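You operate a simulated robot arm through the tools that you are given. There is no shell and no other tool. Be economical: measure what you need, move in short steps, check, and stop when the job is done.

You are at the controls of a simulated robot arm. One attempt, no reset.

JOB
Fetch the vent cap from the mat at the wiring station and stand it on top of the grey screw box there.

The check looks at the end state, three seconds after you hand in, the way a careful person would. Anything else that was tipped, shoved, dropped, spilled or broken makes it a failure. A push-on lid holds only when it is set on centred and level and pressed home; a screw cap is set on level and turned clockwise until tight.

ROBOT AND FRAMES
A 6-joint arm with a two-finger parallel gripper, fixed in place. Base frame: the origin is at the foot of the arm, x ahead of it, y to its left, z up; the work surface is at about z = 0. Units: m, rad, N and s.
With the tool pointing down near the work surface it reaches from about 0.14 to 0.58 m from the base axis. Its first joint turns from -1.152 to 1.152 rad. Payload 2.1 kg.
Tool frame: the origin (TCP) lies between the finger pads and is the grasp point; the fingertips stand 0.03 m ahead of it; z points along the fingers, y is the line along which they close. Largest opening 0.094 m; finger width 0.028, thickness 0.01; the body of the gripper, 0.05 by 0.096 m, starts 0.055 m behind the TCP.
Orientation is told as [roll, pitch, yaw] about the base's x, y, z axes, in that order, counted from this pose: with the fingers straight down and closing along the base's y, the tool's x points along the base's -x, its y along +y and its z along -z.

CONTROLS
- The arm moves only by the tool step_arm. Its argument "rows" is a list of rows, each an object of numbers (a shift or turn left out is 0, a gripper value left out holds the last): "dx", "dy", "dz": the shift along the tool's x, y, z in cm; "spin": the turn about the tool's z in rad; "hand": the closure in counts, from 0 (fully open) to 255 (shut). In form: [{"dx": .., "dy": .., "dz": .., "spin": .., "hand": ..}, ...]. A call has 1 to 20 rows; each row is the pose to reach, as a shift and turn from the pose commanded when the call began, along the tool's axes at that moment. Rows are played at 5 a second. More than 0.05 m and 0.15 rad between two rows, or a gripper value outside its range, and nothing of the call is played. Where a pose cannot be reached the arm comes as near as it can. A force on the tool above 40 N (or 10 N above the force at the start of the call, whichever is more), or a blocked arm, ends the call early, and 0.2 s more pass. Each finger travels about 0.072 m/s and halts on what it meets, pressing with about 32 N; the grip force reading is that of the motor and also rises with nothing between the fingers. The clock runs only during rows and for 0.2 s after the last one: add rows that repeat a pose to give the fingers time. It gives the time, the measured TCP pose, the force on the tool (base axes), the opening and the grip force at its end, in the units of the frame above (readings bear some noise).
- Cameras (640 x 400 px; columns grow to the right, rows downward): "scene" is fixed at [0.0578, -0.3677, 0.5082]; the picture's right is [0.78, -0.62, 0.00], its down [-0.22, -0.28, -0.94] and it looks along [0.58, 0.73, -0.35] (base axes); focal length 325 px, centre (320, 200). "wrist" rides on the gripper at [0.076, 0.014, -0.102] in the tool frame; the picture's right is [-0.18, 0.98, 0.00], its down [-0.75, -0.14, -0.64] and it looks along [-0.63, -0.12, 0.77] (tool axes); focal length 243 px, centre (320, 200).
- capture(camera): a new picture of that camera. No time passes.
- point_at(camera, pixels): there is no depth. For up to 12 entries [column, row, z] of the newest picture of that camera ("zoom" is the newest enlarged one), the place [x, y] in the base frame at which the ray of that pixel passes the height z, good to about 0.002 m. No time passes.
- enlarge(camera, box): a new picture of the part [left, top, right, bottom] of that camera's present view, enlarged. No time passes.
- job_done(): hands the job in; it is judged then, once.

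Work in short steps. Measure before you move; look again where a grasp or a placing could have gone wrong, and mend it. You have 60 turns and 30 pictures in all, those below and enlarged ones among them. Open the gripper and draw the arm clear of the work before you hand the job in, unless the task says otherwise; then end with one line.

The tools are called as name(argument=value, ...) on one line, values as JSON. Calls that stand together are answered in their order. step_arm: Moves the arm, as the interface text tells. Its arguments: {"type":"object","properties":{"rows":{"type":"array"}},"required":["rows"]} The other tools are called the same way: capture (camera) takes a picture; point_at (camera, pixels) gives the place at which the rays of pixels pass given heights; enlarge (camera, box) takes an enlarged picture of a part of a camera's view; job_done () hands the job in.

At the start:

```text
time: 0.0
eef_pos: [0.2896, 0.1569, 0.2888]
tcp_rot: [0.0, 0.0, 0.001]
ft_force: [0.7, 0.4, 0.3]
finger_gap: 0.094
grasp_force: 0.1
```

scene: 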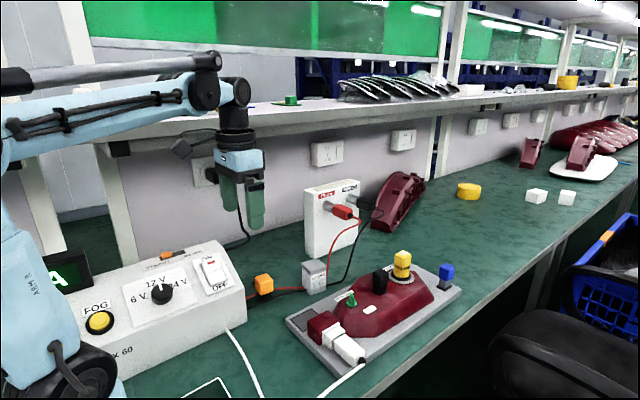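
wrist: 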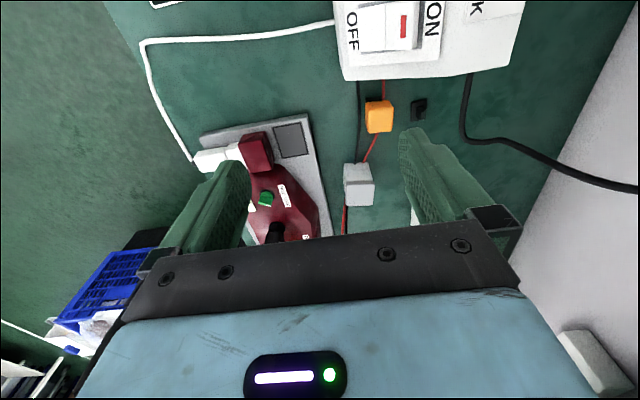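

The scene shows a small grey box near (314,275), an orange block at (264,285), and several other parts. I'll enlarge to identify the vent cap and the screw box.

enlarge(camera="scene", box=[230, 170, 390, 310])

enlarge(camera="scene", box=[360, 150, 600, 300])

enlarge(camera="wrist", box=[180, 60, 460, 250])

```text
2.86 times, centred on (310, 240) of scene
```

zoom: 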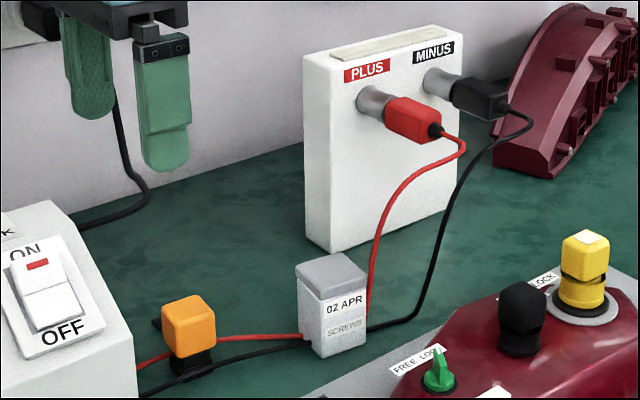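

```text
2.67 times, centred on (480, 225) of scene
```

zoom: 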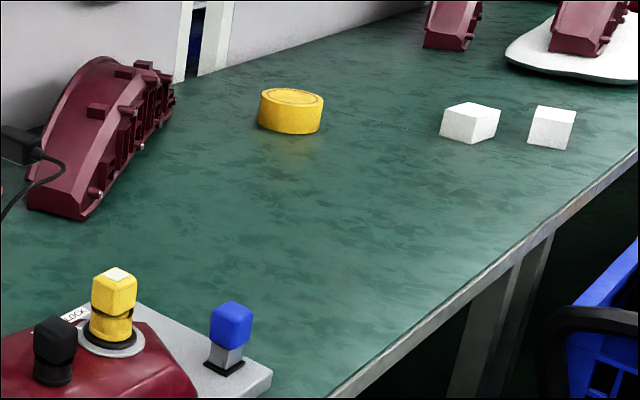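

```text
2.11 times, centred on (320, 155) of wrist
```

zoom: 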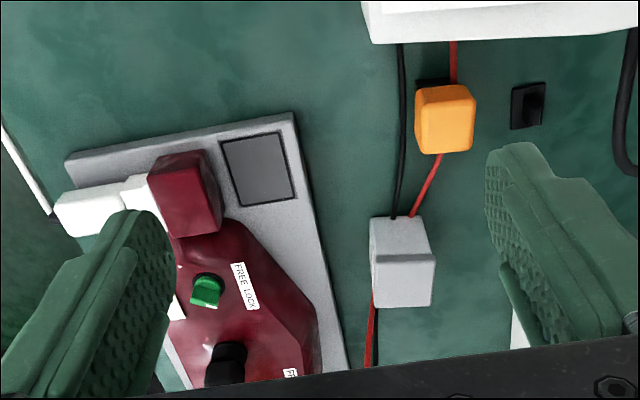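

The box labelled SCREWS at scene (314,275) is the target. The cap could be the orange piece (wrist 379,117) or the black piece (wrist 419,110), both on the mat, so I'll locate them.

point_at(camera="wrist", pixels=[[379, 117, 0.0], [379, 117, 0.04], [419, 110, 0.0], [419, 110, 0.01], [357, 172, 0.045], [357, 195, 0.0]])

point_at(camera="scene", pixels=[[264, 285, 0.03], [264, 300, 0.0], [315, 264, 0.045], [468, 198, 0.0], [446, 285, 0.02]])

enlarge(camera="wrist", box=[330, 80, 450, 160])

enlarge(camera="scene", box=[240, 260, 300, 310])

```text
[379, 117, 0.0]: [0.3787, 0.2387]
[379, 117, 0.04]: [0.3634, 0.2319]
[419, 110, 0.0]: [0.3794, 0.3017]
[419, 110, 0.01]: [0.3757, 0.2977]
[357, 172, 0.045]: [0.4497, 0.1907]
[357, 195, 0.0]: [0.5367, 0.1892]
```

```text
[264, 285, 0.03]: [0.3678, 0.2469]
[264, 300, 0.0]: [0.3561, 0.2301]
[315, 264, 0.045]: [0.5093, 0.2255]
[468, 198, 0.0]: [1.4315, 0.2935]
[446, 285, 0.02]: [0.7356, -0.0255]
```

```text
5.00 times, centred on (390, 120) of wrist
```

zoom: 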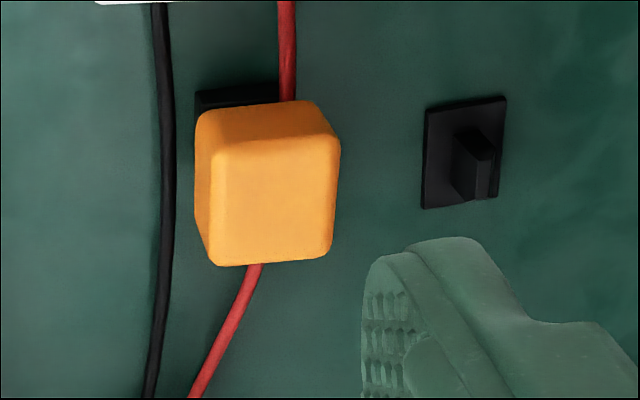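

```text
8.00 times, centred on (270, 285) of scene
```

zoom: 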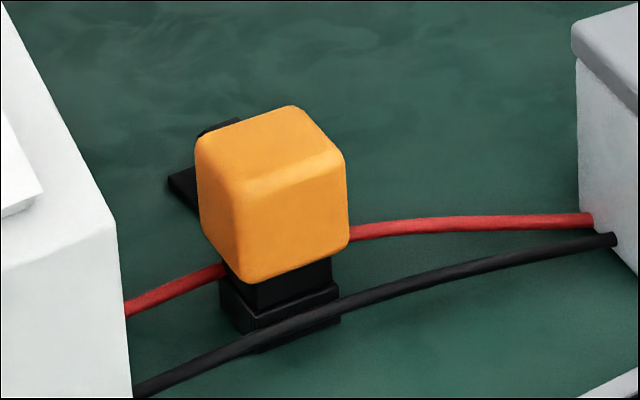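

The black square flange with a tab (zoom 465,155) lies on the mat and looks like the vent cap. The orange piece is a lamp with a base, with the wires running behind it. I'll measure the black piece and its neighbours, the switch box edge and the orange cap.

point_at(camera="wrist", pixels=[[415, 102, 0.003], [431, 99, 0.003], [430, 119, 0.003], [414, 122, 0.003], [424.5, 112, 0.02], [345, 81, 0.09], [475, 74, 0.09], [475, 74, 0.0], [345, 81, 0.0]])

point_at(camera="scene", pixels=[[246, 322, 0.0], [244, 282, 0.08], [244, 282, 0.06], [215, 242, 0.08], [215, 242, 0.06]])

```text
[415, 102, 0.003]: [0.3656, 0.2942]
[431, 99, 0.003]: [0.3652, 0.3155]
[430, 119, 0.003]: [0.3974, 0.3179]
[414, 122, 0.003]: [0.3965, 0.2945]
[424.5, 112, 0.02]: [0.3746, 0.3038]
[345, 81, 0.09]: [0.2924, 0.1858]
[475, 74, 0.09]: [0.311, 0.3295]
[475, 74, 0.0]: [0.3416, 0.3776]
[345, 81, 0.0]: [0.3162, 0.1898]
```

```text
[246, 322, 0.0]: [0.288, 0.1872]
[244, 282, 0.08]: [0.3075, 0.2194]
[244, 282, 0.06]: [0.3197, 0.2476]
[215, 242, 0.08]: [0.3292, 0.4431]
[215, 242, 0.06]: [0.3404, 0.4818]
```

The flange measures about 0.03 x 0.022 m and is centred near (0.381, 0.305). The switch box face is at x≈0.31. I'll move above it at z≈0.20 for a closer look and watch the shelf.

step_arm(rows=[{"dx": -1.5, "dy": 2.5}, {"dx": -3, "dy": 5}, {"dx": -4.5, "dy": 7.5}, {"dx": -6, "dy": 10}, {"dx": -7.5, "dy": 12.5}, {"dx": -9, "dy": 14.8}, {"dx": -9, "dy": 14.8, "dz": 2.5}, {"dx": -9, "dy": 14.8, "dz": 5}, {"dx": -9, "dy": 14.8, "dz": 7.5}, {"dx": -9, "dy": 14.8, "dz": 9}, {"dx": -9, "dy": 14.8, "dz": 9}])

capture(camera="wrist")

capture(camera="scene")

```text
time: 1.4
eef_pos: [0.3701, 0.2809, 0.291]
tcp_rot: [-0.024, 0.013, -0.003]
ft_force: [3.5, -5.8, 0.7]
finger_gap: 0.0942
grasp_force: 0.1
stopped in row 6: the force on the tool passed its limit (the readings are from after the stop); the commanded pose is now the measured one
```

```text
22 pictures are left
```

wrist: 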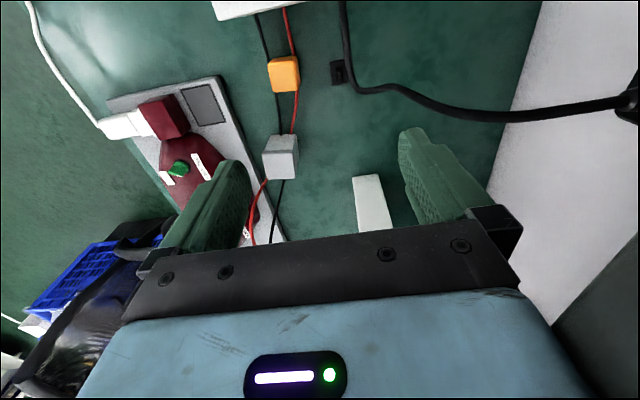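

```text
21 pictures are left
```

scene: 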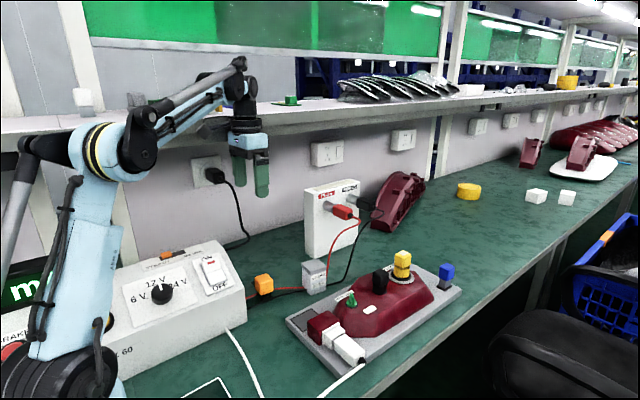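

The arm touched something at y≈0.28, z≈0.29, probably the shelf edge. I'll enlarge the wrist region to see the contact, and check the cable's position near the black piece.

enlarge(camera="scene", box=[130, 50, 310, 270])

enlarge(camera="wrist", box=[230, 20, 430, 145])

point_at(camera="wrist", pixels=[[353, 80, 0.0], [353, 80, 0.05], [353, 80, 0.1], [383, 89, 0.0], [383, 89, 0.05], [337, 72, 0.003], [545, 120, 0.0], [490, 200, 0.0]])

point_at(camera="scene", pixels=[[247, 236, 0.0], [247, 236, 0.05], [240, 243, 0.0], [240, 243, 0.05], [230, 246, 0.05], [230, 246, 0.0], [230, 195, 0.1]])

```text
1.82 times, centred on (220, 160) of scene
```

zoom: 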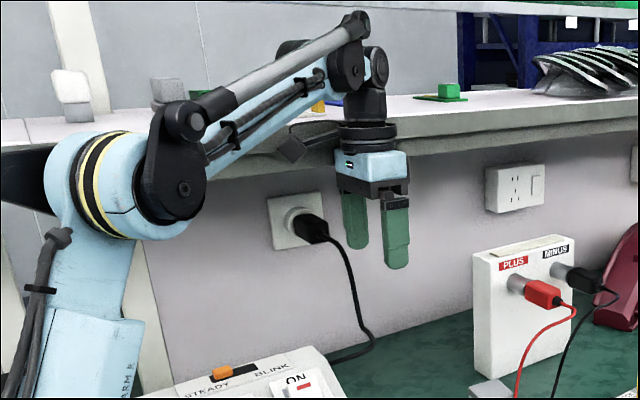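

```text
3.20 times, centred on (330, 82) of wrist
```

zoom: 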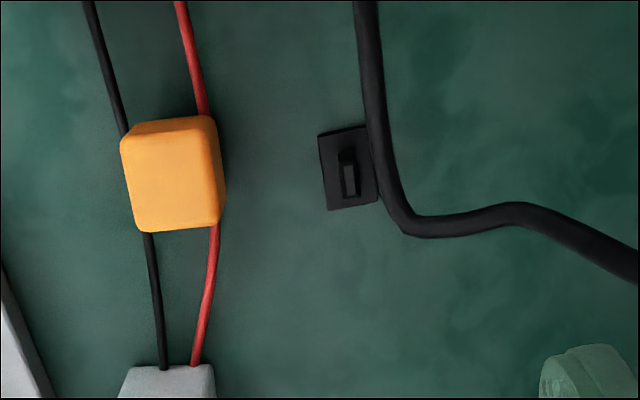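

```text
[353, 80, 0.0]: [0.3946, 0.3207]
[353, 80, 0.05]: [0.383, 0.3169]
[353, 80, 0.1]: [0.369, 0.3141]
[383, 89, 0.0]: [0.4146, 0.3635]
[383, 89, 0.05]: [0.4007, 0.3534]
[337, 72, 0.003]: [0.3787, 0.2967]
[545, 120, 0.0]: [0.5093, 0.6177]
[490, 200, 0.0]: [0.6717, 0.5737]
```

```text
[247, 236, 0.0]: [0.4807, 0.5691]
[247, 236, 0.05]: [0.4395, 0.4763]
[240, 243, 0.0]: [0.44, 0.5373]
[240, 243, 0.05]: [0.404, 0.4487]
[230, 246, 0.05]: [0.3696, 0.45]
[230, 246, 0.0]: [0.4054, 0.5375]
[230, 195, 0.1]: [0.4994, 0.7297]
```

By triangulation the black power cord seems to hang above the black piece, with its bend near (0.37, 0.32) at z≈0.13. Before choosing, I'll read the labels on the red housing and look closely at the candidates again.

enlarge(camera="scene", box=[290, 235, 470, 375])

enlarge(camera="scene", box=[180, 215, 300, 305])

```text
2.86 times, centred on (380, 305) of scene
```

zoom: 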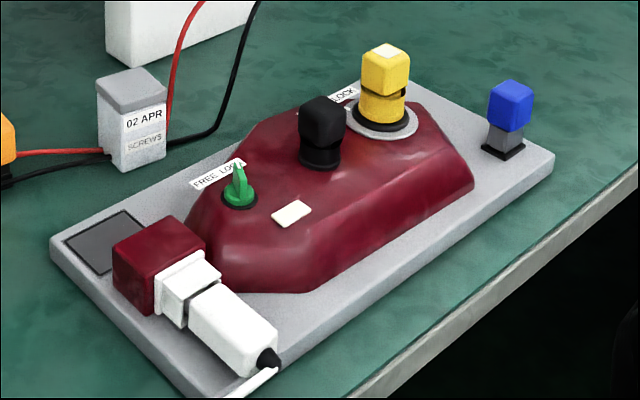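

```text
4.44 times, centred on (240, 260) of scene
```

zoom: 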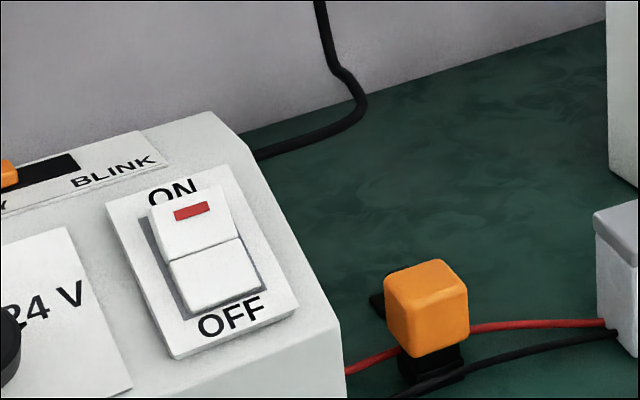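

Scene zoom 2 shows the flange mostly hidden behind the orange piece, with the cord looping above it. I'll back off in y, then come down over the switch box at z≈0.2 (fingertips 0.17) for a close wrist view of both.

step_arm(rows=[{"dy": -2}, {"dy": -4}, {"dx": 2.5, "dy": -4, "dz": 1}, {"dx": 5, "dy": -4, "dz": 3}, {"dx": 7.5, "dy": -4, "dz": 5.5}, {"dx": 10, "dy": -3, "dz": 8}, {"dx": 10, "dy": -2, "dz": 9}, {"dx": 10, "dy": -2, "dz": 9}])

capture(camera="wrist")

```text
time: 3.1
eef_pos: [0.2691, 0.2613, 0.202]
tcp_rot: [-0.024, 0.014, -0.001]
ft_force: [0.5, -0.6, -0.7]
finger_gap: 0.0941
grasp_force: 0.0
```

```text
16 pictures are left
```

wrist: 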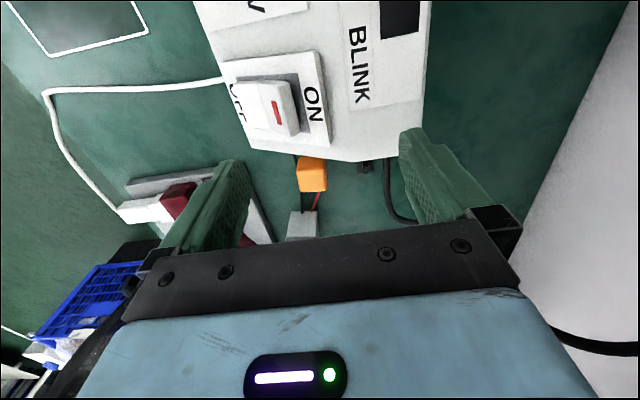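

The switch box blocks most of this view; only the tab edge shows at (365,165). I'll shift forward to about (0.34, 0.22, 0.17), which keeps the left finger (y≈0.277) clear of the cord.

step_arm(rows=[{"dx": -2, "dy": -3}, {"dx": -5, "dy": -4.5}, {"dx": -7, "dy": -4.5, "dz": 1.5}, {"dx": -7, "dy": -4.5, "dz": 3.5}, {"dx": -7, "dy": -4.5, "dz": 3.5}])

capture(camera="wrist")

enlarge(camera="wrist", box=[300, 60, 480, 180])

```text
time: 4.3
eef_pos: [0.3404, 0.2126, 0.1672]
tcp_rot: [-0.023, 0.015, 0.001]
ft_force: [-0.4, -0.4, 1.6]
finger_gap: 0.0939
grasp_force: 0.1
```

```text
15 pictures are left
```

wrist: 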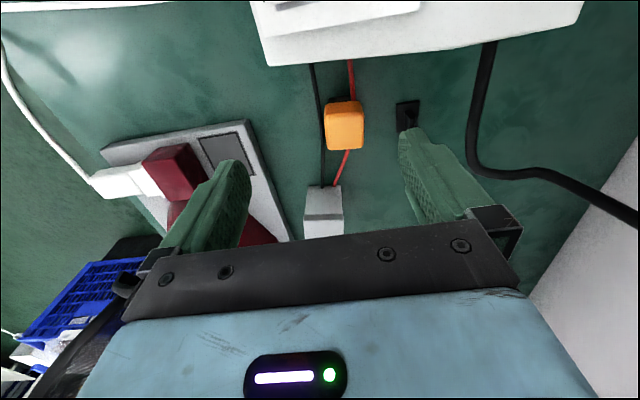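

```text
3.33 times, centred on (390, 120) of wrist
```

zoom: 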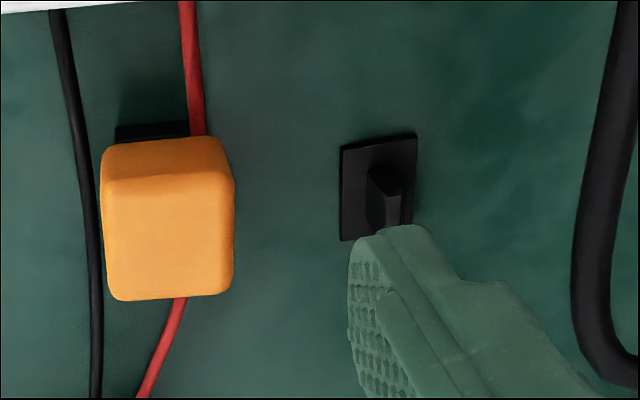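

Wrist zoom shows the black square flange with an upright tab at (385,190), with the cord to its right. I'll fix the cord's height and the tab/flange geometry from this picture.

point_at(camera="wrist", pixels=[[489, 66, 0.1], [489, 66, 0.13], [477, 129, 0.1], [477, 129, 0.13], [476, 150, 0.1], [476, 150, 0.13], [483, 168, 0.1], [483, 168, 0.13], [402, 103.5, 0.002], [425, 100, 0.002], [403, 132, 0.002], [412, 124, 0.02]])

```text
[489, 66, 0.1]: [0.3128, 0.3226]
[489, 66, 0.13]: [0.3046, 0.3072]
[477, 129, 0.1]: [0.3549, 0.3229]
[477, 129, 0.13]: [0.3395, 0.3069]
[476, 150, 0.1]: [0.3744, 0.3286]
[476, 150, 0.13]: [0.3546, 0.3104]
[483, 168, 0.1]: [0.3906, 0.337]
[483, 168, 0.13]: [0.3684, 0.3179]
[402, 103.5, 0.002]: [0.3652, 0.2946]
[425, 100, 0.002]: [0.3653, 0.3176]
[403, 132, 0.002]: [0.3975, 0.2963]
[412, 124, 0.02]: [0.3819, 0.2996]
```

The cord runs at z≈0.13, y≈0.31, directly over the flange, so that piece isn't easily reachable. I need to be sure what each part is, so I'll enlarge the caps on the lamp for comparison, and the flange.

enlarge(camera="scene", box=[335, 245, 465, 325])

enlarge(camera="wrist", box=[390, 90, 440, 140])

enlarge(camera="wrist", box=[310, 85, 380, 160])

```text
4.92 times, centred on (400, 285) of scene
```

zoom: 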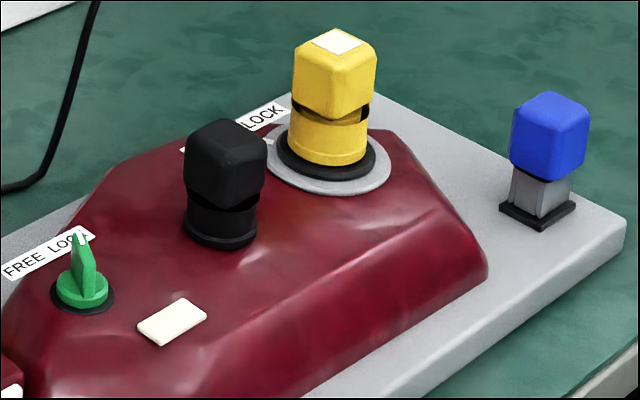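

```text
8.00 times, centred on (415, 115) of wrist
```

zoom: 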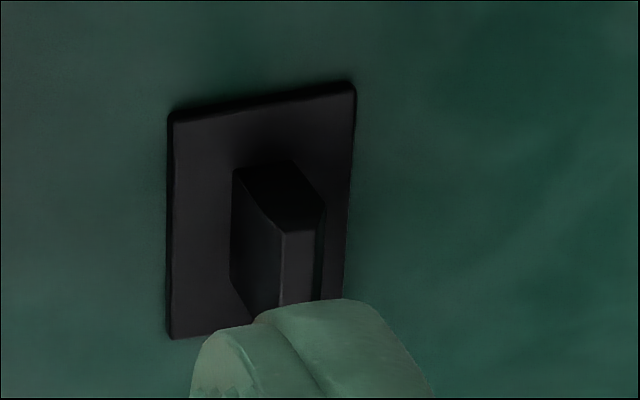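

```text
5.33 times, centred on (345, 122) of wrist
```

zoom: 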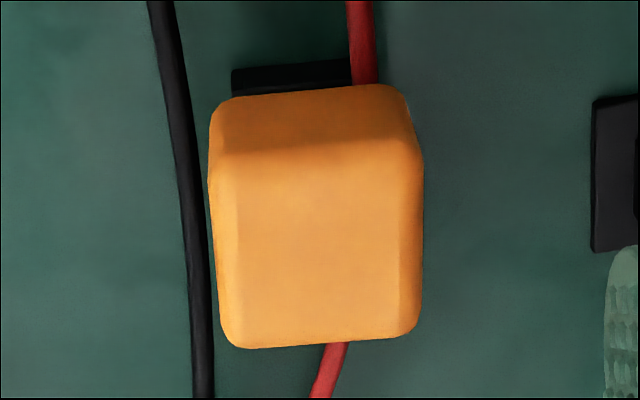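

The lamp parts and the blue and orange pieces are all stem-type plugs with coloured heads. The flat black flange with a grip tab is the one that reads as a vent cap. I'll remeasure its corners with the zoom scale corrected (8x, centred on 415,115).

point_at(camera="wrist", pixels=[[396, 104, 0.002], [419.4, 100.6, 0.002], [418, 127, 0.002], [396, 132, 0.002], [404, 111, 0.018], [411, 110, 0.018], [415.4, 117, 0.018], [410.5, 119, 0.018], [404, 125, 0.003], [410, 128, 0.003]])

```text
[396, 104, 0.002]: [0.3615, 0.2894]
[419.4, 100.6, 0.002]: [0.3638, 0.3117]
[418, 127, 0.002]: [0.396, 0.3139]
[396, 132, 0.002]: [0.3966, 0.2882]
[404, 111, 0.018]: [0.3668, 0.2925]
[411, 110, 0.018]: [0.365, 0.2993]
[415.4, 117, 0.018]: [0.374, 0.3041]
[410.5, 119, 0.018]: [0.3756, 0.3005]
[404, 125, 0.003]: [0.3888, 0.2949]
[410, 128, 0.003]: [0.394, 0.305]
```

The flange is centred near (0.3795, 0.301), about 0.033 x 0.025 m, with its tab tip at z≈0.02 and thin in y. I'll partly close the hand to keep it slim and move over it at z≈0.18, in small rows so the force guard can stop me.

step_arm(rows=[{"dx": -1, "dy": 0, "dz": -1.3, "hand": 165}, {"dx": -2, "dy": 1, "dz": -1.3}, {"dx": -3, "dy": 2.5, "dz": -1.3}, {"dx": -3.9, "dy": 4, "dz": -1.3}, {"dx": -3.9, "dy": 5.5, "dz": -1.3}, {"dx": -3.9, "dy": 7, "dz": -1.3}, {"dx": -3.9, "dy": 8, "dz": -1.3}, {"dx": -3.9, "dy": 8.8, "dz": -1.3}, {"dx": -3.9, "dy": 8.8, "dz": -1.3}])

capture(camera="wrist")

capture(camera="scene")

```text
time: 6.3
eef_pos: [0.3791, 0.3017, 0.1804]
tcp_rot: [-0.024, 0.014, -0.003]
ft_force: [-0.1, 0.3, 0.0]
finger_gap: 0.0333
grasp_force: 0.0
```

```text
10 pictures are left
```

wrist: 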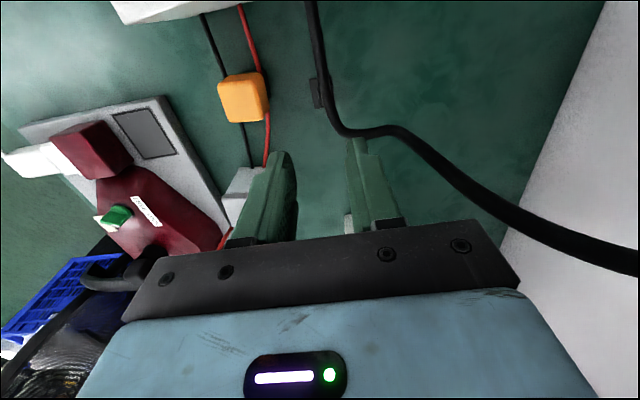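

```text
9 pictures are left
```

scene: 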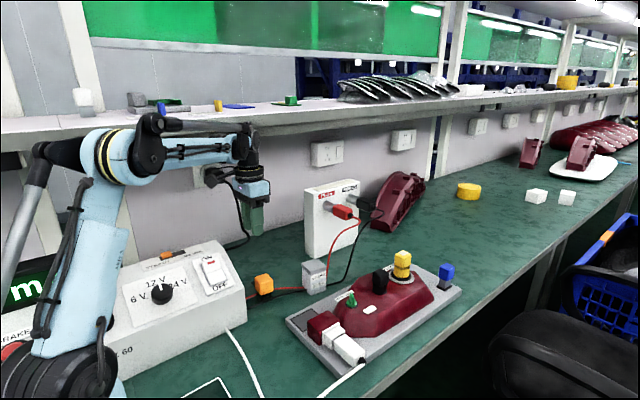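

I'm over the flange at (0.379, 0.302) without contact. I'll descend slowly in short bites, watching the force near the cord height.

step_arm(rows=[{"dz": 0.7}, {"dz": 1.4}, {"dz": 2.1}, {"dz": 2.8}, {"dz": 3.5}, {"dz": 3.5}])

enlarge(camera="wrist", box=[240, 40, 480, 190])

```text
time: 7.8
eef_pos: [0.3776, 0.301, 0.1421]
tcp_rot: [-0.025, 0.015, 0.0]
ft_force: [0.2, 0.6, -0.3]
finger_gap: 0.0333
grasp_force: 0.1
```

```text
2.67 times, centred on (360, 115) of wrist
```

zoom: 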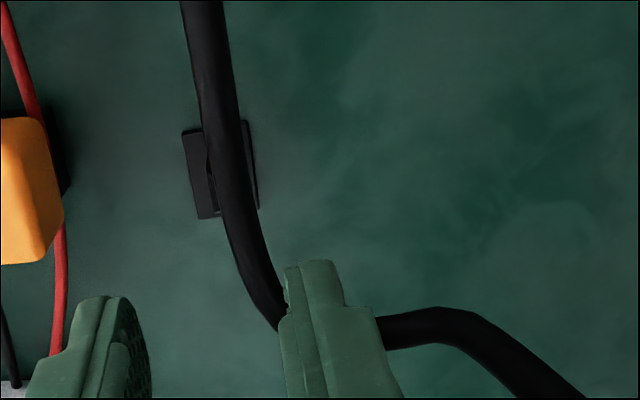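

There's no force yet, and the cord lies right at the left fingertip (zoom 285,320). I'll go down another 2.5 cm in small rows and check.

step_arm(rows=[{"dz": 0.5}, {"dz": 1.0}, {"dz": 1.5}, {"dz": 2.0}, {"dz": 2.5}, {"dz": 2.5}])

enlarge(camera="wrist", box=[240, 40, 480, 190])

```text
time: 9.2
eef_pos: [0.3764, 0.3002, 0.1177]
tcp_rot: [-0.026, 0.013, 0.0]
ft_force: [-0.2, -0.1, 0.7]
finger_gap: 0.0335
grasp_force: 0.0
```

```text
2.67 times, centred on (360, 115) of wrist
```

zoom: 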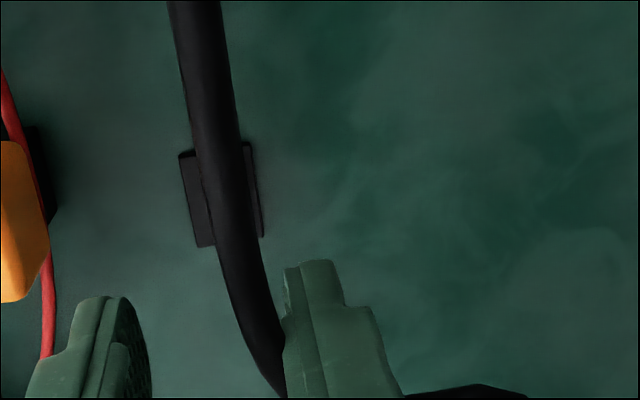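

No force again, and the fingers have passed the cord height. I'll re-measure the flange from this nearer view before the final descent.

point_at(camera="wrist", pixels=[[307.5, 97, 0.002], [332.7, 93.6, 0.002], [338.3, 129, 0.002], [315, 132.6, 0.002]])

```text
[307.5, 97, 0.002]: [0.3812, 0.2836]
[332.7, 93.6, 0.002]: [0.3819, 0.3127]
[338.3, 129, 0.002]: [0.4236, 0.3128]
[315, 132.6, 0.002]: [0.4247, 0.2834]
```

Those values refer to the older capture pose, so I'll query the zoom picture itself.

point_at(camera="zoom", pixels=[[180, 152, 0.002], [247, 143, 0.002], [262, 237, 0.002], [200, 247, 0.002]])

```text
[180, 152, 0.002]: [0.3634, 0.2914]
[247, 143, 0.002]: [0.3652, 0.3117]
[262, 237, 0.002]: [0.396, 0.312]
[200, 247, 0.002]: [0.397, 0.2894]
```

The flange centre is (0.380, 0.301). I'll descend to z≈0.06 with drift compensation (+x 0.75 cm, +y 0.3 cm over the full descent) and check the force as the gripper body passes cord height.

step_arm(rows=[{"dx": -0.2, "dy": 0.1, "dz": 1}, {"dx": -0.4, "dy": 0.2, "dz": 2}, {"dx": -0.6, "dy": 0.25, "dz": 3}, {"dx": -0.65, "dy": 0.25, "dz": 3.7}, {"dx": -0.68, "dy": 0.27, "dz": 4.4}, {"dx": -0.7, "dy": 0.28, "dz": 5.1}, {"dx": -0.72, "dy": 0.3, "dz": 5.7}, {"dx": -0.72, "dy": 0.3, "dz": 5.7}])

```text
time: 10.9
eef_pos: [0.3847, 0.3024, 0.0619]
tcp_rot: [-0.025, 0.013, 0.0]
ft_force: [0.2, 0.4, -0.4]
finger_gap: 0.0332
grasp_force: 0.2
```

No contact; I'm at (0.3847, 0.3024, 0.062). I'll trim x by −0.4 cm and go down to z≈0.037, still open.

step_arm(rows=[{"dx": 0.2, "dy": -0.05, "dz": 0.5}, {"dx": 0.35, "dy": -0.05, "dz": 1.0}, {"dx": 0.35, "dy": -0.05, "dz": 1.5}, {"dx": 0.35, "dy": -0.05, "dz": 2.0}, {"dx": 0.35, "dy": -0.05, "dz": 2.4}, {"dx": 0.35, "dy": -0.05, "dz": 2.4}])

enlarge(camera="wrist", box=[200, 80, 440, 230])

```text
time: 11.8
eef_pos: [0.3802, 0.3016, 0.0471]
tcp_rot: [-0.022, 0.018, -0.001]
ft_force: [3.0, -0.2, 6.6]
finger_gap: 0.0334
grasp_force: 0.0
stopped in row 4: the force on the tool passed its limit (the readings are from after the stop); the commanded pose is now the measured one
```

```text
2.67 times, centred on (320, 155) of wrist
```

zoom: 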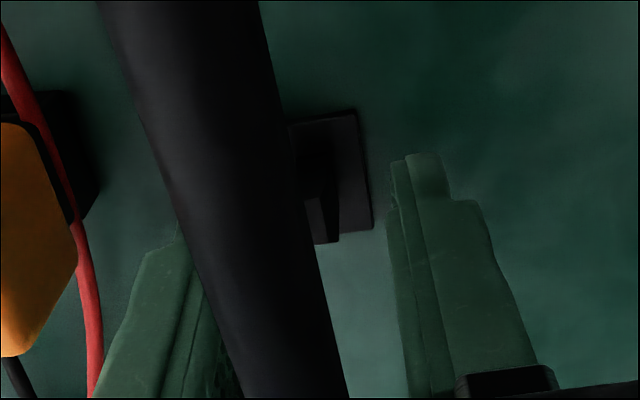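

The stop came with a slight +pitch and a +x/+z force, so the contact is on the −x side. That fits the wrist camera mount at (0.30, 0.316, 0.149) touching the sloped console, not the fingers or cord. I'll rise to z≈0.17 and start a half turn so the camera faces away from the console.

step_arm(rows=[{"dz": -1}, {"dz": -2.5}, {"dz": -4.5}, {"dz": -6.5}, {"dz": -8.5}, {"dz": -10.5}, {"dz": -12.5}, {"dz": -12.5, "spin": 0.14}, {"dz": -12.5, "spin": 0.28}, {"dz": -12.5, "spin": 0.42}, {"dz": -12.5, "spin": 0.56}, {"dz": -12.5, "spin": 0.7}, {"dz": -12.5, "spin": 0.84}, {"dz": -12.5, "spin": 0.98}, {"dz": -12.5, "spin": 1.12}, {"dz": -12.5, "spin": 1.26}, {"dz": -12.5, "spin": 1.4}, {"dz": -12.5, "spin": 1.54}, {"dz": -12.5, "spin": 1.5708}, {"dz": -12.5, "spin": 1.5708}])

```text
time: 16.0
eef_pos: [0.3843, 0.3033, 0.1739]
tcp_rot: [-0.017, -0.023, -1.578]
ft_force: [0.0, -0.1, -0.1]
finger_gap: 0.0331
grasp_force: 0.1
```

The yaw is −1.578 with no contact. I'll continue the other quarter turn so the fingers close along y again, across the thin tab.

step_arm(rows=[{"spin": 0.14}, {"spin": 0.28}, {"spin": 0.42}, {"spin": 0.56}, {"spin": 0.7}, {"spin": 0.84}, {"spin": 0.98}, {"spin": 1.12}, {"spin": 1.26}, {"spin": 1.4}, {"spin": 1.54}, {"spin": 1.56}, {"spin": 1.56}])

capture(camera="wrist")

```text
time: 18.8
eef_pos: [0.4421, 0.0222, 0.17]
tcp_rot: [-0.041, -0.01, -2.977]
ft_force: [0.8, 0.1, -0.3]
finger_gap: 0.033
grasp_force: 0.1
out of reach, approached as far as the arm can: row 6, 7, 8, 9, 10, 11, 12, 13
```

```text
5 pictures are left
```

wrist: 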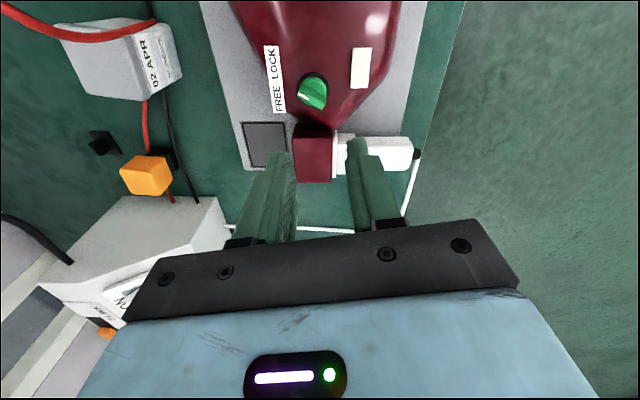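

The joint limit made the arm swing round to (0.44, 0.02, 0.17), with no contact. The view is useful: the tabbed flange is at (104,143) and the screw box at (120,60). I'll enlarge both to measure them.

enlarge(camera="wrist", box=[40, 0, 200, 170])

```text
2.35 times, centred on (120, 85) of wrist
```

zoom: 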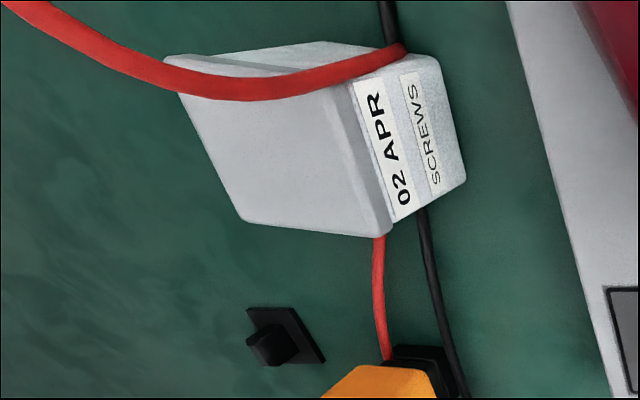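

Box top corners appear at zoom (178,65), (240,220), (388,235) and (352,85), with a bottom corner at (465,182). I'll convert these, trying several heights.

point_at(camera="zoom", pixels=[[465, 182, 0.0], [437, 60, 0.0], [390, 235, 0.05], [390, 235, 0.06], [352, 83, 0.05], [352, 83, 0.06], [240, 220, 0.05], [240, 220, 0.06], [175, 62, 0.05], [175, 62, 0.06], [290, 335, 0.003], [268, 350, 0.02]])

```text
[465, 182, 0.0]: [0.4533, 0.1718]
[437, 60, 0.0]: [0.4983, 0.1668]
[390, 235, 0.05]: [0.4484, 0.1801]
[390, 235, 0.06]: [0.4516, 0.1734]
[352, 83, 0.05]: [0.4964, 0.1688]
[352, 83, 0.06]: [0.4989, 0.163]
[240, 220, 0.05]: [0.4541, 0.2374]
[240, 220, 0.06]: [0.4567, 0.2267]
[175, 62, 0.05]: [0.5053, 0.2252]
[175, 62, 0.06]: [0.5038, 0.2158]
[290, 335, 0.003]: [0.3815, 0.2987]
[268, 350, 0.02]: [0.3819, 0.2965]
```

The box top is centred near (0.477, 0.196) at z≈0.058 and is about 0.048 x 0.054 m, so the flange fits. I'll unwind the spin the other way, since +π yaw should be within the joint range at this bearing.

step_arm(rows=[{"spin": -0.14}, {"spin": -0.28}, {"spin": -0.42}, {"spin": -0.56}, {"spin": -0.7}, {"spin": -0.84}, {"spin": -0.98}, {"spin": -1.12}, {"spin": -1.26}, {"spin": -1.4}, {"spin": -1.54}, {"spin": -1.68}, {"spin": -1.82}, {"spin": -1.96}, {"spin": -2.1}, {"spin": -2.24}, {"spin": -2.38}, {"spin": -2.52}, {"spin": -2.66}, {"spin": -2.8}])

```text
time: 23.0
eef_pos: [0.4276, 0.0116, 0.1641]
tcp_rot: [0.033, 0.023, -0.172]
ft_force: [0.4, -0.4, 0.0]
finger_gap: 0.0331
grasp_force: 0.1
```

The spin happened in place at (0.43, 0.01), and yaw is now −0.17. I'll keep turning the same way here, lifting 2 cm as well.

step_arm(rows=[{"dz": -2, "spin": -0.14}, {"dz": -2, "spin": -0.28}, {"dz": -2, "spin": -0.42}, {"dz": -2, "spin": -0.56}, {"dz": -2, "spin": -0.7}, {"dz": -2, "spin": -0.84}, {"dz": -2, "spin": -0.98}, {"dz": -2, "spin": -1.12}, {"dz": -2, "spin": -1.26}, {"dz": -2, "spin": -1.4}, {"dz": -2, "spin": -1.54}, {"dz": -2, "spin": -1.68}, {"dz": -2, "spin": -1.82}, {"dz": -2, "spin": -1.96}, {"dz": -2, "spin": -2.1}, {"dz": -2, "spin": -2.24}, {"dz": -2, "spin": -2.38}, {"dz": -2, "spin": -2.52}, {"dz": -2, "spin": -2.66}, {"dz": -2, "spin": -2.8}])

```text
time: 27.2
eef_pos: [0.4295, 0.0126, 0.1837]
tcp_rot: [-0.025, -0.033, 2.626]
ft_force: [-0.2, 0.0, 0.6]
finger_gap: 0.0335
grasp_force: 0.0
```

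The yaw is 2.626. The base shift to the flange is (−0.0495, +0.2875), which in tool axes is dx −18.48, dy −22.58 cm, plus spin −0.515. I'll move there at height.

step_arm(rows=[{"dx": -1.85, "dy": -2.26, "spin": -0.05}, {"dx": -3.7, "dy": -4.52, "spin": -0.1}, {"dx": -5.54, "dy": -6.77, "spin": -0.15}, {"dx": -7.39, "dy": -9.03, "spin": -0.2}, {"dx": -9.24, "dy": -11.29, "spin": -0.25}, {"dx": -11.09, "dy": -13.55, "spin": -0.31}, {"dx": -12.94, "dy": -15.81, "spin": -0.36}, {"dx": -14.78, "dy": -18.06, "spin": -0.41}, {"dx": -16.63, "dy": -20.32, "spin": -0.46}, {"dx": -18.48, "dy": -22.58, "spin": -0.515}, {"dx": -18.48, "dy": -22.58, "spin": -0.515}])

```text
time: 29.6
eef_pos: [0.3782, 0.2995, 0.1957]
tcp_rot: [-0.039, -0.016, 3.14]
ft_force: [-0.5, -0.1, -0.5]
finger_gap: 0.033
grasp_force: 0.1
```

I'm at (0.378, 0.2995, 0.196) with yaw π, so the camera now points away from the console. I'll descend to about 0.08, compensating for the small tilt.

step_arm(rows=[{"dx": 0.05, "dy": -0.1, "dz": 2}, {"dx": 0.1, "dy": -0.2, "dz": 4}, {"dx": 0.1, "dy": -0.3, "dz": 6}, {"dx": 0.1, "dy": -0.35, "dz": 8}, {"dx": 0.1, "dy": -0.42, "dz": 10}, {"dx": 0.1, "dy": -0.48, "dz": 11.5}, {"dx": 0.1, "dy": -0.48, "dz": 11.5}])

```text
time: 31.2
eef_pos: [0.38, 0.3096, 0.0811]
tcp_rot: [-0.038, -0.016, 3.138]
ft_force: [0.3, -0.4, -0.9]
finger_gap: 0.0332
grasp_force: 0.0
```

The y drift was opposite to what I expected: it's now 0.3096. I'll correct y by −1 cm first, at this height, and then take a look.

step_arm(rows=[{"dx": 0.1, "dy": 0.5}, {"dx": 0.1, "dy": 1.0}, {"dx": 0.1, "dy": 1.0, "dz": 0.5}, {"dx": 0.1, "dy": 1.05, "dz": 1.0}, {"dx": 0.1, "dy": 1.05, "dz": 1.0}])

capture(camera="wrist")

```text
time: 32.4
eef_pos: [0.3809, 0.2987, 0.0699]
tcp_rot: [-0.037, -0.017, 3.139]
ft_force: [-0.3, -0.1, 0.4]
finger_gap: 0.033
grasp_force: 0.1
```

```text
3 pictures are left
```

wrist: 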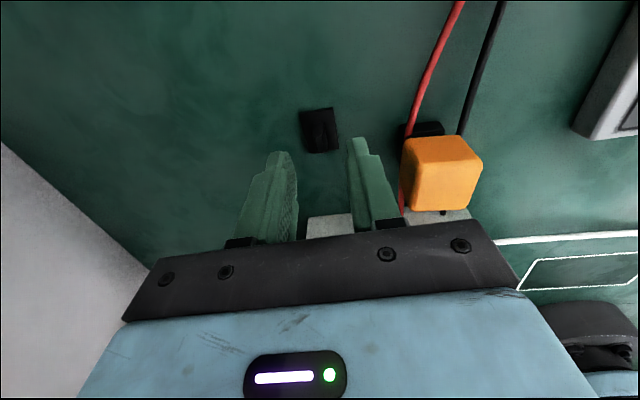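

The flange at (320,130) sits between the two fingers with no cord in view. I'll check its position from this picture.

point_at(camera="wrist", pixels=[[299, 111, 0.002], [333, 107, 0.002], [341, 150, 0.002], [306, 154, 0.002], [321, 135, 0.02], [321, 150, 0.02], [403, 180, 0.03]])

```text
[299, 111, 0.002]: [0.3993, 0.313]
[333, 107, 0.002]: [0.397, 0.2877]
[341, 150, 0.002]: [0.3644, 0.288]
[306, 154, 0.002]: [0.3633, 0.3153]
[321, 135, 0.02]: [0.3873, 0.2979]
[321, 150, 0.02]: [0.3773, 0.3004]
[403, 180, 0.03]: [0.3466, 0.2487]
```

The centre is (0.381, 0.301), and I'm aligned to within 2 mm. I'll descend 3.2 cm, still open.

step_arm(rows=[{"dz": 0.6}, {"dz": 1.2}, {"dz": 1.8}, {"dz": 2.3}, {"dz": 2.8}, {"dz": 3.2}, {"dz": 3.2}])

```text
time: 34.0
eef_pos: [0.3787, 0.2993, 0.0394]
tcp_rot: [-0.038, -0.014, 3.139]
ft_force: [-0.8, -0.5, -0.1]
finger_gap: 0.0333
grasp_force: 0.1
```

Reached z=0.039 freely; fingertips are at about 0.009, around the tab. I'll close the hand.

step_arm(rows=[{"dz": 0.1, "hand": 200}, {"dz": 0.1, "hand": 230}, {"dz": 0.1, "hand": 255}, {"dz": 0.1, "hand": 255}, {"dz": 0.1, "hand": 255}])

```text
time: 35.2
eef_pos: [0.3793, 0.3001, 0.0378]
tcp_rot: [-0.038, -0.016, 3.138]
ft_force: [-2.7, -9.8, -0.8]
finger_gap: 0.0079
grasp_force: 41.9
```

It gripped something 7.9 mm thick, which matches the tab. I'll lift straight up slowly, checking that it stays held.

step_arm(rows=[{"dz": -0.5}, {"dz": -1.0}, {"dz": -2.0}, {"dz": -3.5}, {"dz": -5.5}, {"dz": -7.5}, {"dz": -9.5}, {"dz": -11.5}, {"dz": -11.5}])

```text
time: 35.6
eef_pos: [0.3786, 0.2982, 0.037]
tcp_rot: [-0.037, -0.016, 3.138]
ft_force: [0.7, 1.4, -8.7]
finger_gap: 0.008
grasp_force: 42.5
stopped in row 1: the force on the tool passed its limit (the readings are from after the stop); the commanded pose is now the measured one
```

The lift stopped at once with a downward pull above 40 N, so either the piece is fixed or something is holding it. I'll try once more, more gently, with very small rows.

step_arm(rows=[{"dz": -0.1}, {"dz": -0.2}, {"dz": -0.2}, {"dz": -0.3}, {"dz": -0.3}])

```text
time: 36.1
eef_pos: [0.3799, 0.2986, 0.0372]
tcp_rot: [-0.036, -0.016, 3.139]
ft_force: [0.8, 2.3, -7.5]
finger_gap: 0.0081
grasp_force: 41.7
stopped in row 2: the force on the tool passed its limit (the readings are from after the stop); the commanded pose is now the measured one
```

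It doesn't budge within 2 mm, so the black piece is fixed to the bench and is not the loose cap. I'll open and rise to confirm nothing else was blocking.

step_arm(rows=[{"hand": 165}, {"hand": 165}, {"hand": 165}, {"dz": -0.7, "hand": 165}, {"dz": -1.5, "hand": 165}, {"dz": -3, "hand": 165}, {"dz": -5, "hand": 165}, {"dz": -7, "hand": 165}, {"dz": -9, "hand": 165}, {"dz": -9, "hand": 165}])

capture(camera="wrist")

```text
time: 38.3
eef_pos: [0.3798, 0.295, 0.1281]
tcp_rot: [-0.037, -0.016, 3.14]
ft_force: [0.0, 0.3, 0.0]
finger_gap: 0.033
grasp_force: 0.1
```

```text
2 pictures are left
```

wrist: 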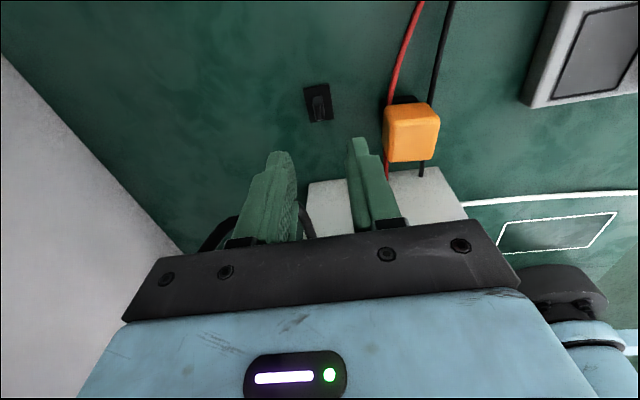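

The free rise confirms the black piece is a fixture and hasn't moved. The only loose part on the mat is the orange-headed one, so that must be the vent cap. I'll measure its top face at about (386–438, 118–162).

point_at(camera="wrist", pixels=[[386, 119, 0.052], [437, 117, 0.052], [438, 160, 0.052], [390, 162, 0.052], [386, 119, 0.045], [437, 117, 0.045], [438, 160, 0.045], [390, 162, 0.045], [390, 97, 0.002], [416, 95, 0.002], [318, 102, 0.002]])

enlarge(camera="wrist", box=[360, 70, 470, 180])

```text
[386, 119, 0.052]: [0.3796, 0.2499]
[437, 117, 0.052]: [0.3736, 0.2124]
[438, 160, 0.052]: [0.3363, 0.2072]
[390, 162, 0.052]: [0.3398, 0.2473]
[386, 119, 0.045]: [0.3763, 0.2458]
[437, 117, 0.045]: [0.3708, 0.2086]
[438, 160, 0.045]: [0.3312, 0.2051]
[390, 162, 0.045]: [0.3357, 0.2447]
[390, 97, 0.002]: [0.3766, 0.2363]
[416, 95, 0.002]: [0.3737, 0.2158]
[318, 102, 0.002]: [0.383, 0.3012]
```

```text
3.64 times, centred on (415, 125) of wrist
```

zoom: 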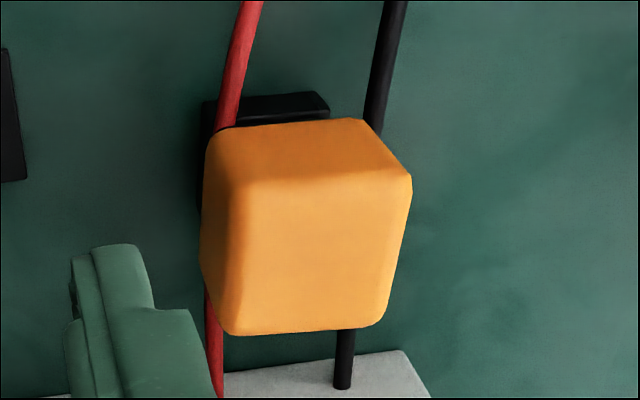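

Combining the two views, the orange head's top is at z≈0.058, centred near (0.361, 0.232), about 0.035 wide and turned about −0.1 rad. I'll move above it with a 6 cm opening, fingertips staying above its top.

step_arm(rows=[{"dx": -0.5, "dy": 1.6, "spin": 0.03, "hand": 120}, {"dx": -1.0, "dy": 3.2, "spin": 0.05, "hand": 85}, {"dx": -1.5, "dy": 4.8, "spin": 0.08, "hand": 85}, {"dx": -1.9, "dy": 6.4, "spin": 0.1, "hand": 85}, {"dx": -1.9, "dy": 6.4, "dz": 1.5, "spin": 0.1, "hand": 85}, {"dx": -1.9, "dy": 6.4, "dz": 2.5, "spin": 0.1, "hand": 85}, {"dx": -1.9, "dy": 6.4, "dz": 2.5, "spin": 0.1, "hand": 85}])

```text
time: 39.9
eef_pos: [0.3612, 0.2325, 0.0998]
tcp_rot: [-0.035, -0.019, 3.04]
ft_force: [0.7, 0.2, 0.1]
finger_gap: 0.0624
grasp_force: 0.1
```

I'm above it at (0.361, 0.2325) with a 0.062 opening. I'll descend slowly to z≈0.052.

step_arm(rows=[{"dy": 0.05, "dz": 0.8}, {"dy": 0.07, "dz": 1.6}, {"dy": 0.1, "dz": 2.4}, {"dy": 0.13, "dz": 3.2}, {"dy": 0.15, "dz": 4.0}, {"dy": 0.15, "dz": 4.7}, {"dy": 0.15, "dz": 4.7}])

```text
time: 41.5
eef_pos: [0.3596, 0.2327, 0.0554]
tcp_rot: [-0.035, -0.019, 3.038]
ft_force: [-0.3, 0.3, 0.6]
finger_gap: 0.0628
grasp_force: 0.0
```

Descended freely. I'll close gently in steps.

step_arm(rows=[{"hand": 115}, {"hand": 135}, {"hand": 155}, {"hand": 175}, {"hand": 200}, {"hand": 200}])

```text
time: 42.9
eef_pos: [0.3607, 0.2321, 0.0537]
tcp_rot: [-0.036, -0.018, 3.039]
ft_force: [-0.8, -0.2, 0.1]
finger_gap: 0.0399
grasp_force: 31.6
```

It's held at a 0.040 gap with 32 N. I'll make a small slow lift to test whether it's loose.

step_arm(rows=[{"dz": -0.1}, {"dz": -0.3}, {"dz": -0.6}, {"dz": -1.0}, {"dz": -1.5}, {"dz": -1.5}])

```text
time: 44.3
eef_pos: [0.3612, 0.2328, 0.0679]
tcp_rot: [-0.034, -0.019, 3.039]
ft_force: [-0.2, 0.7, -0.5]
finger_gap: 0.0395
grasp_force: 31.5
```

It lifts freely, so this is the loose cap. I'll raise it to z≈0.155 to clear the box top (0.058).

step_arm(rows=[{"dz": -1.5}, {"dz": -3}, {"dz": -4.5}, {"dz": -6}, {"dz": -7.5}, {"dz": -8.7}, {"dz": -8.7}])

```text
time: 45.9
eef_pos: [0.3627, 0.229, 0.1549]
tcp_rot: [-0.034, -0.018, 3.036]
ft_force: [-0.7, 0.7, -0.1]
finger_gap: 0.0393
grasp_force: 32.4
```

It's held securely. The shift to the box top centre (0.4775, 0.1965) is dx +11.76, dy +2.02 cm in tool axes; I'll move there at height.

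step_arm(rows=[{"dx": 2, "dy": 0.35, "spin": 0.01}, {"dx": 4, "dy": 0.7, "spin": 0.02}, {"dx": 6, "dy": 1.05, "spin": 0.03}, {"dx": 8, "dy": 1.4, "spin": 0.04}, {"dx": 10, "dy": 1.75, "spin": 0.05}, {"dx": 11.76, "dy": 2.02, "spin": 0.05}, {"dx": 11.76, "dy": 2.02, "spin": 0.05}])

capture(camera="scene")

```text
time: 47.5
eef_pos: [0.4764, 0.1968, 0.1521]
tcp_rot: [-0.033, -0.022, 2.987]
ft_force: [0.4, -0.7, -0.5]
finger_gap: 0.0393
grasp_force: 32.2
```

```text
0 pictures are left
```

scene: 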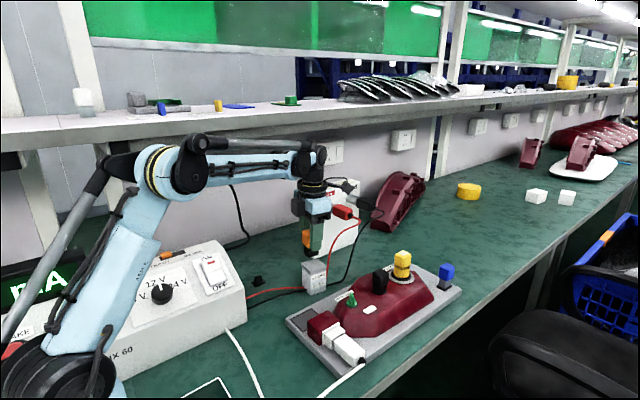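

The cap is held above the box, with its orange side visible at (307,240), and nothing else has been disturbed. I'll confirm the box top from this scene picture.

point_at(camera="scene", pixels=[[302, 265.2, 0.058], [310.7, 274.3, 0.058], [325.7, 268, 0.058], [317, 258.5, 0.058], [311, 293, 0.0], [307, 240, 0.13], [307, 240, 0.15]])

```text
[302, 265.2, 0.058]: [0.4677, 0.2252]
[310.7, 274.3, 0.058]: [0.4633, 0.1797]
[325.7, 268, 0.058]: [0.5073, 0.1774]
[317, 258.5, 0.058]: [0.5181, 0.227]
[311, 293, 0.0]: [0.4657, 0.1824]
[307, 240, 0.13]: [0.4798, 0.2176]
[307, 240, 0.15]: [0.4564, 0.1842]
```

Reconciling all three views, they agree at a box top of z≈0.067 centred at (0.480, 0.188). I'll shift there and lower to z≈0.126, just above contact, which I expect at about 0.121.

step_arm(rows=[{"dx": 0.25, "dy": 0.5}, {"dx": 0.45, "dy": 0.94}, {"dx": 0.45, "dy": 0.94, "dz": 0.6}, {"dx": 0.45, "dy": 0.94, "dz": 1.2}, {"dx": 0.45, "dy": 0.94, "dz": 1.8}, {"dx": 0.45, "dy": 0.94, "dz": 2.4}, {"dx": 0.45, "dy": 0.94, "dz": 2.6}, {"dx": 0.45, "dy": 0.94, "dz": 2.6}])

```text
time: 49.3
eef_pos: [0.4796, 0.1893, 0.1268]
tcp_rot: [-0.032, -0.022, 2.99]
ft_force: [0.3, -0.4, 0.8]
finger_gap: 0.0394
grasp_force: 31.9
```

I'm at (0.480, 0.189, 0.127) with no contact. I'll lower in 1 mm rows until touch.

step_arm(rows=[{"dz": 0.1}, {"dz": 0.2}, {"dz": 0.3}, {"dz": 0.4}, {"dz": 0.4}])

```text
time: 50.5
eef_pos: [0.4788, 0.1892, 0.1227]
tcp_rot: [-0.033, -0.02, 2.991]
ft_force: [2.6, 1.9, 25.2]
finger_gap: 0.0396
grasp_force: 31.1
```

It touched at z≈0.123 (25 N), matching the expected box top. I'll ease up 0.5 mm to relieve the force, then open slowly.

step_arm(rows=[{"dz": -0.05}, {"dz": -0.07}, {"dz": -0.07, "hand": 150}, {"dz": -0.07, "hand": 140}, {"dz": -0.07, "hand": 130}, {"dz": -0.07, "hand": 110}, {"dz": -0.07, "hand": 90}, {"dz": -0.07, "hand": 90}, {"dz": -0.07, "hand": 90}])

```text
time: 52.5
eef_pos: [0.4784, 0.1881, 0.1229]
tcp_rot: [-0.036, -0.021, 2.99]
ft_force: [-0.2, -0.7, -0.6]
finger_gap: 0.0608
grasp_force: 0.2
```

The hand is open at 0.061 with zero force. I'll rise straight up, slowly, then go clear.

step_arm(rows=[{"dz": -0.5}, {"dz": -1}, {"dz": -1.8}, {"dz": -2.6}, {"dz": -3.5}, {"dz": -5}, {"dz": -7}, {"dz": -9}, {"dz": -11}, {"dz": -12}, {"dx": -2.5, "dy": 1, "dz": -12}, {"dx": -5, "dy": 2, "dz": -12}, {"dx": -7.5, "dy": 3, "dz": -12}, {"dx": -10, "dy": 4, "dz": -12}, {"dx": -10, "dy": 4, "dz": -12}])

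```text
time: 55.7
eef_pos: [0.375, 0.1582, 0.2428]
tcp_rot: [-0.035, -0.022, 2.987]
ft_force: [-0.3, 0.6, -0.7]
finger_gap: 0.0609
grasp_force: 0.0
```

The arm is clear, the hand is open, and no contact showed on the way out. I'm handing in.

job_done()

```text
The job is handed in.
```

I stood the orange-headed part on the grey screw box and handed in, but I had no pictures left, so I didn't see the final placement. Force readings matched a clean set-down and release. I took this part to be the vent cap because it was the only loose one I found on the mat; I had gripped and pulled on a black tabbed piece first, and it turned out to be fixed and didn't move. On an early descent something on the gripper, probably the wrist camera mount, touched the switch box; I saw no sign that it moved.
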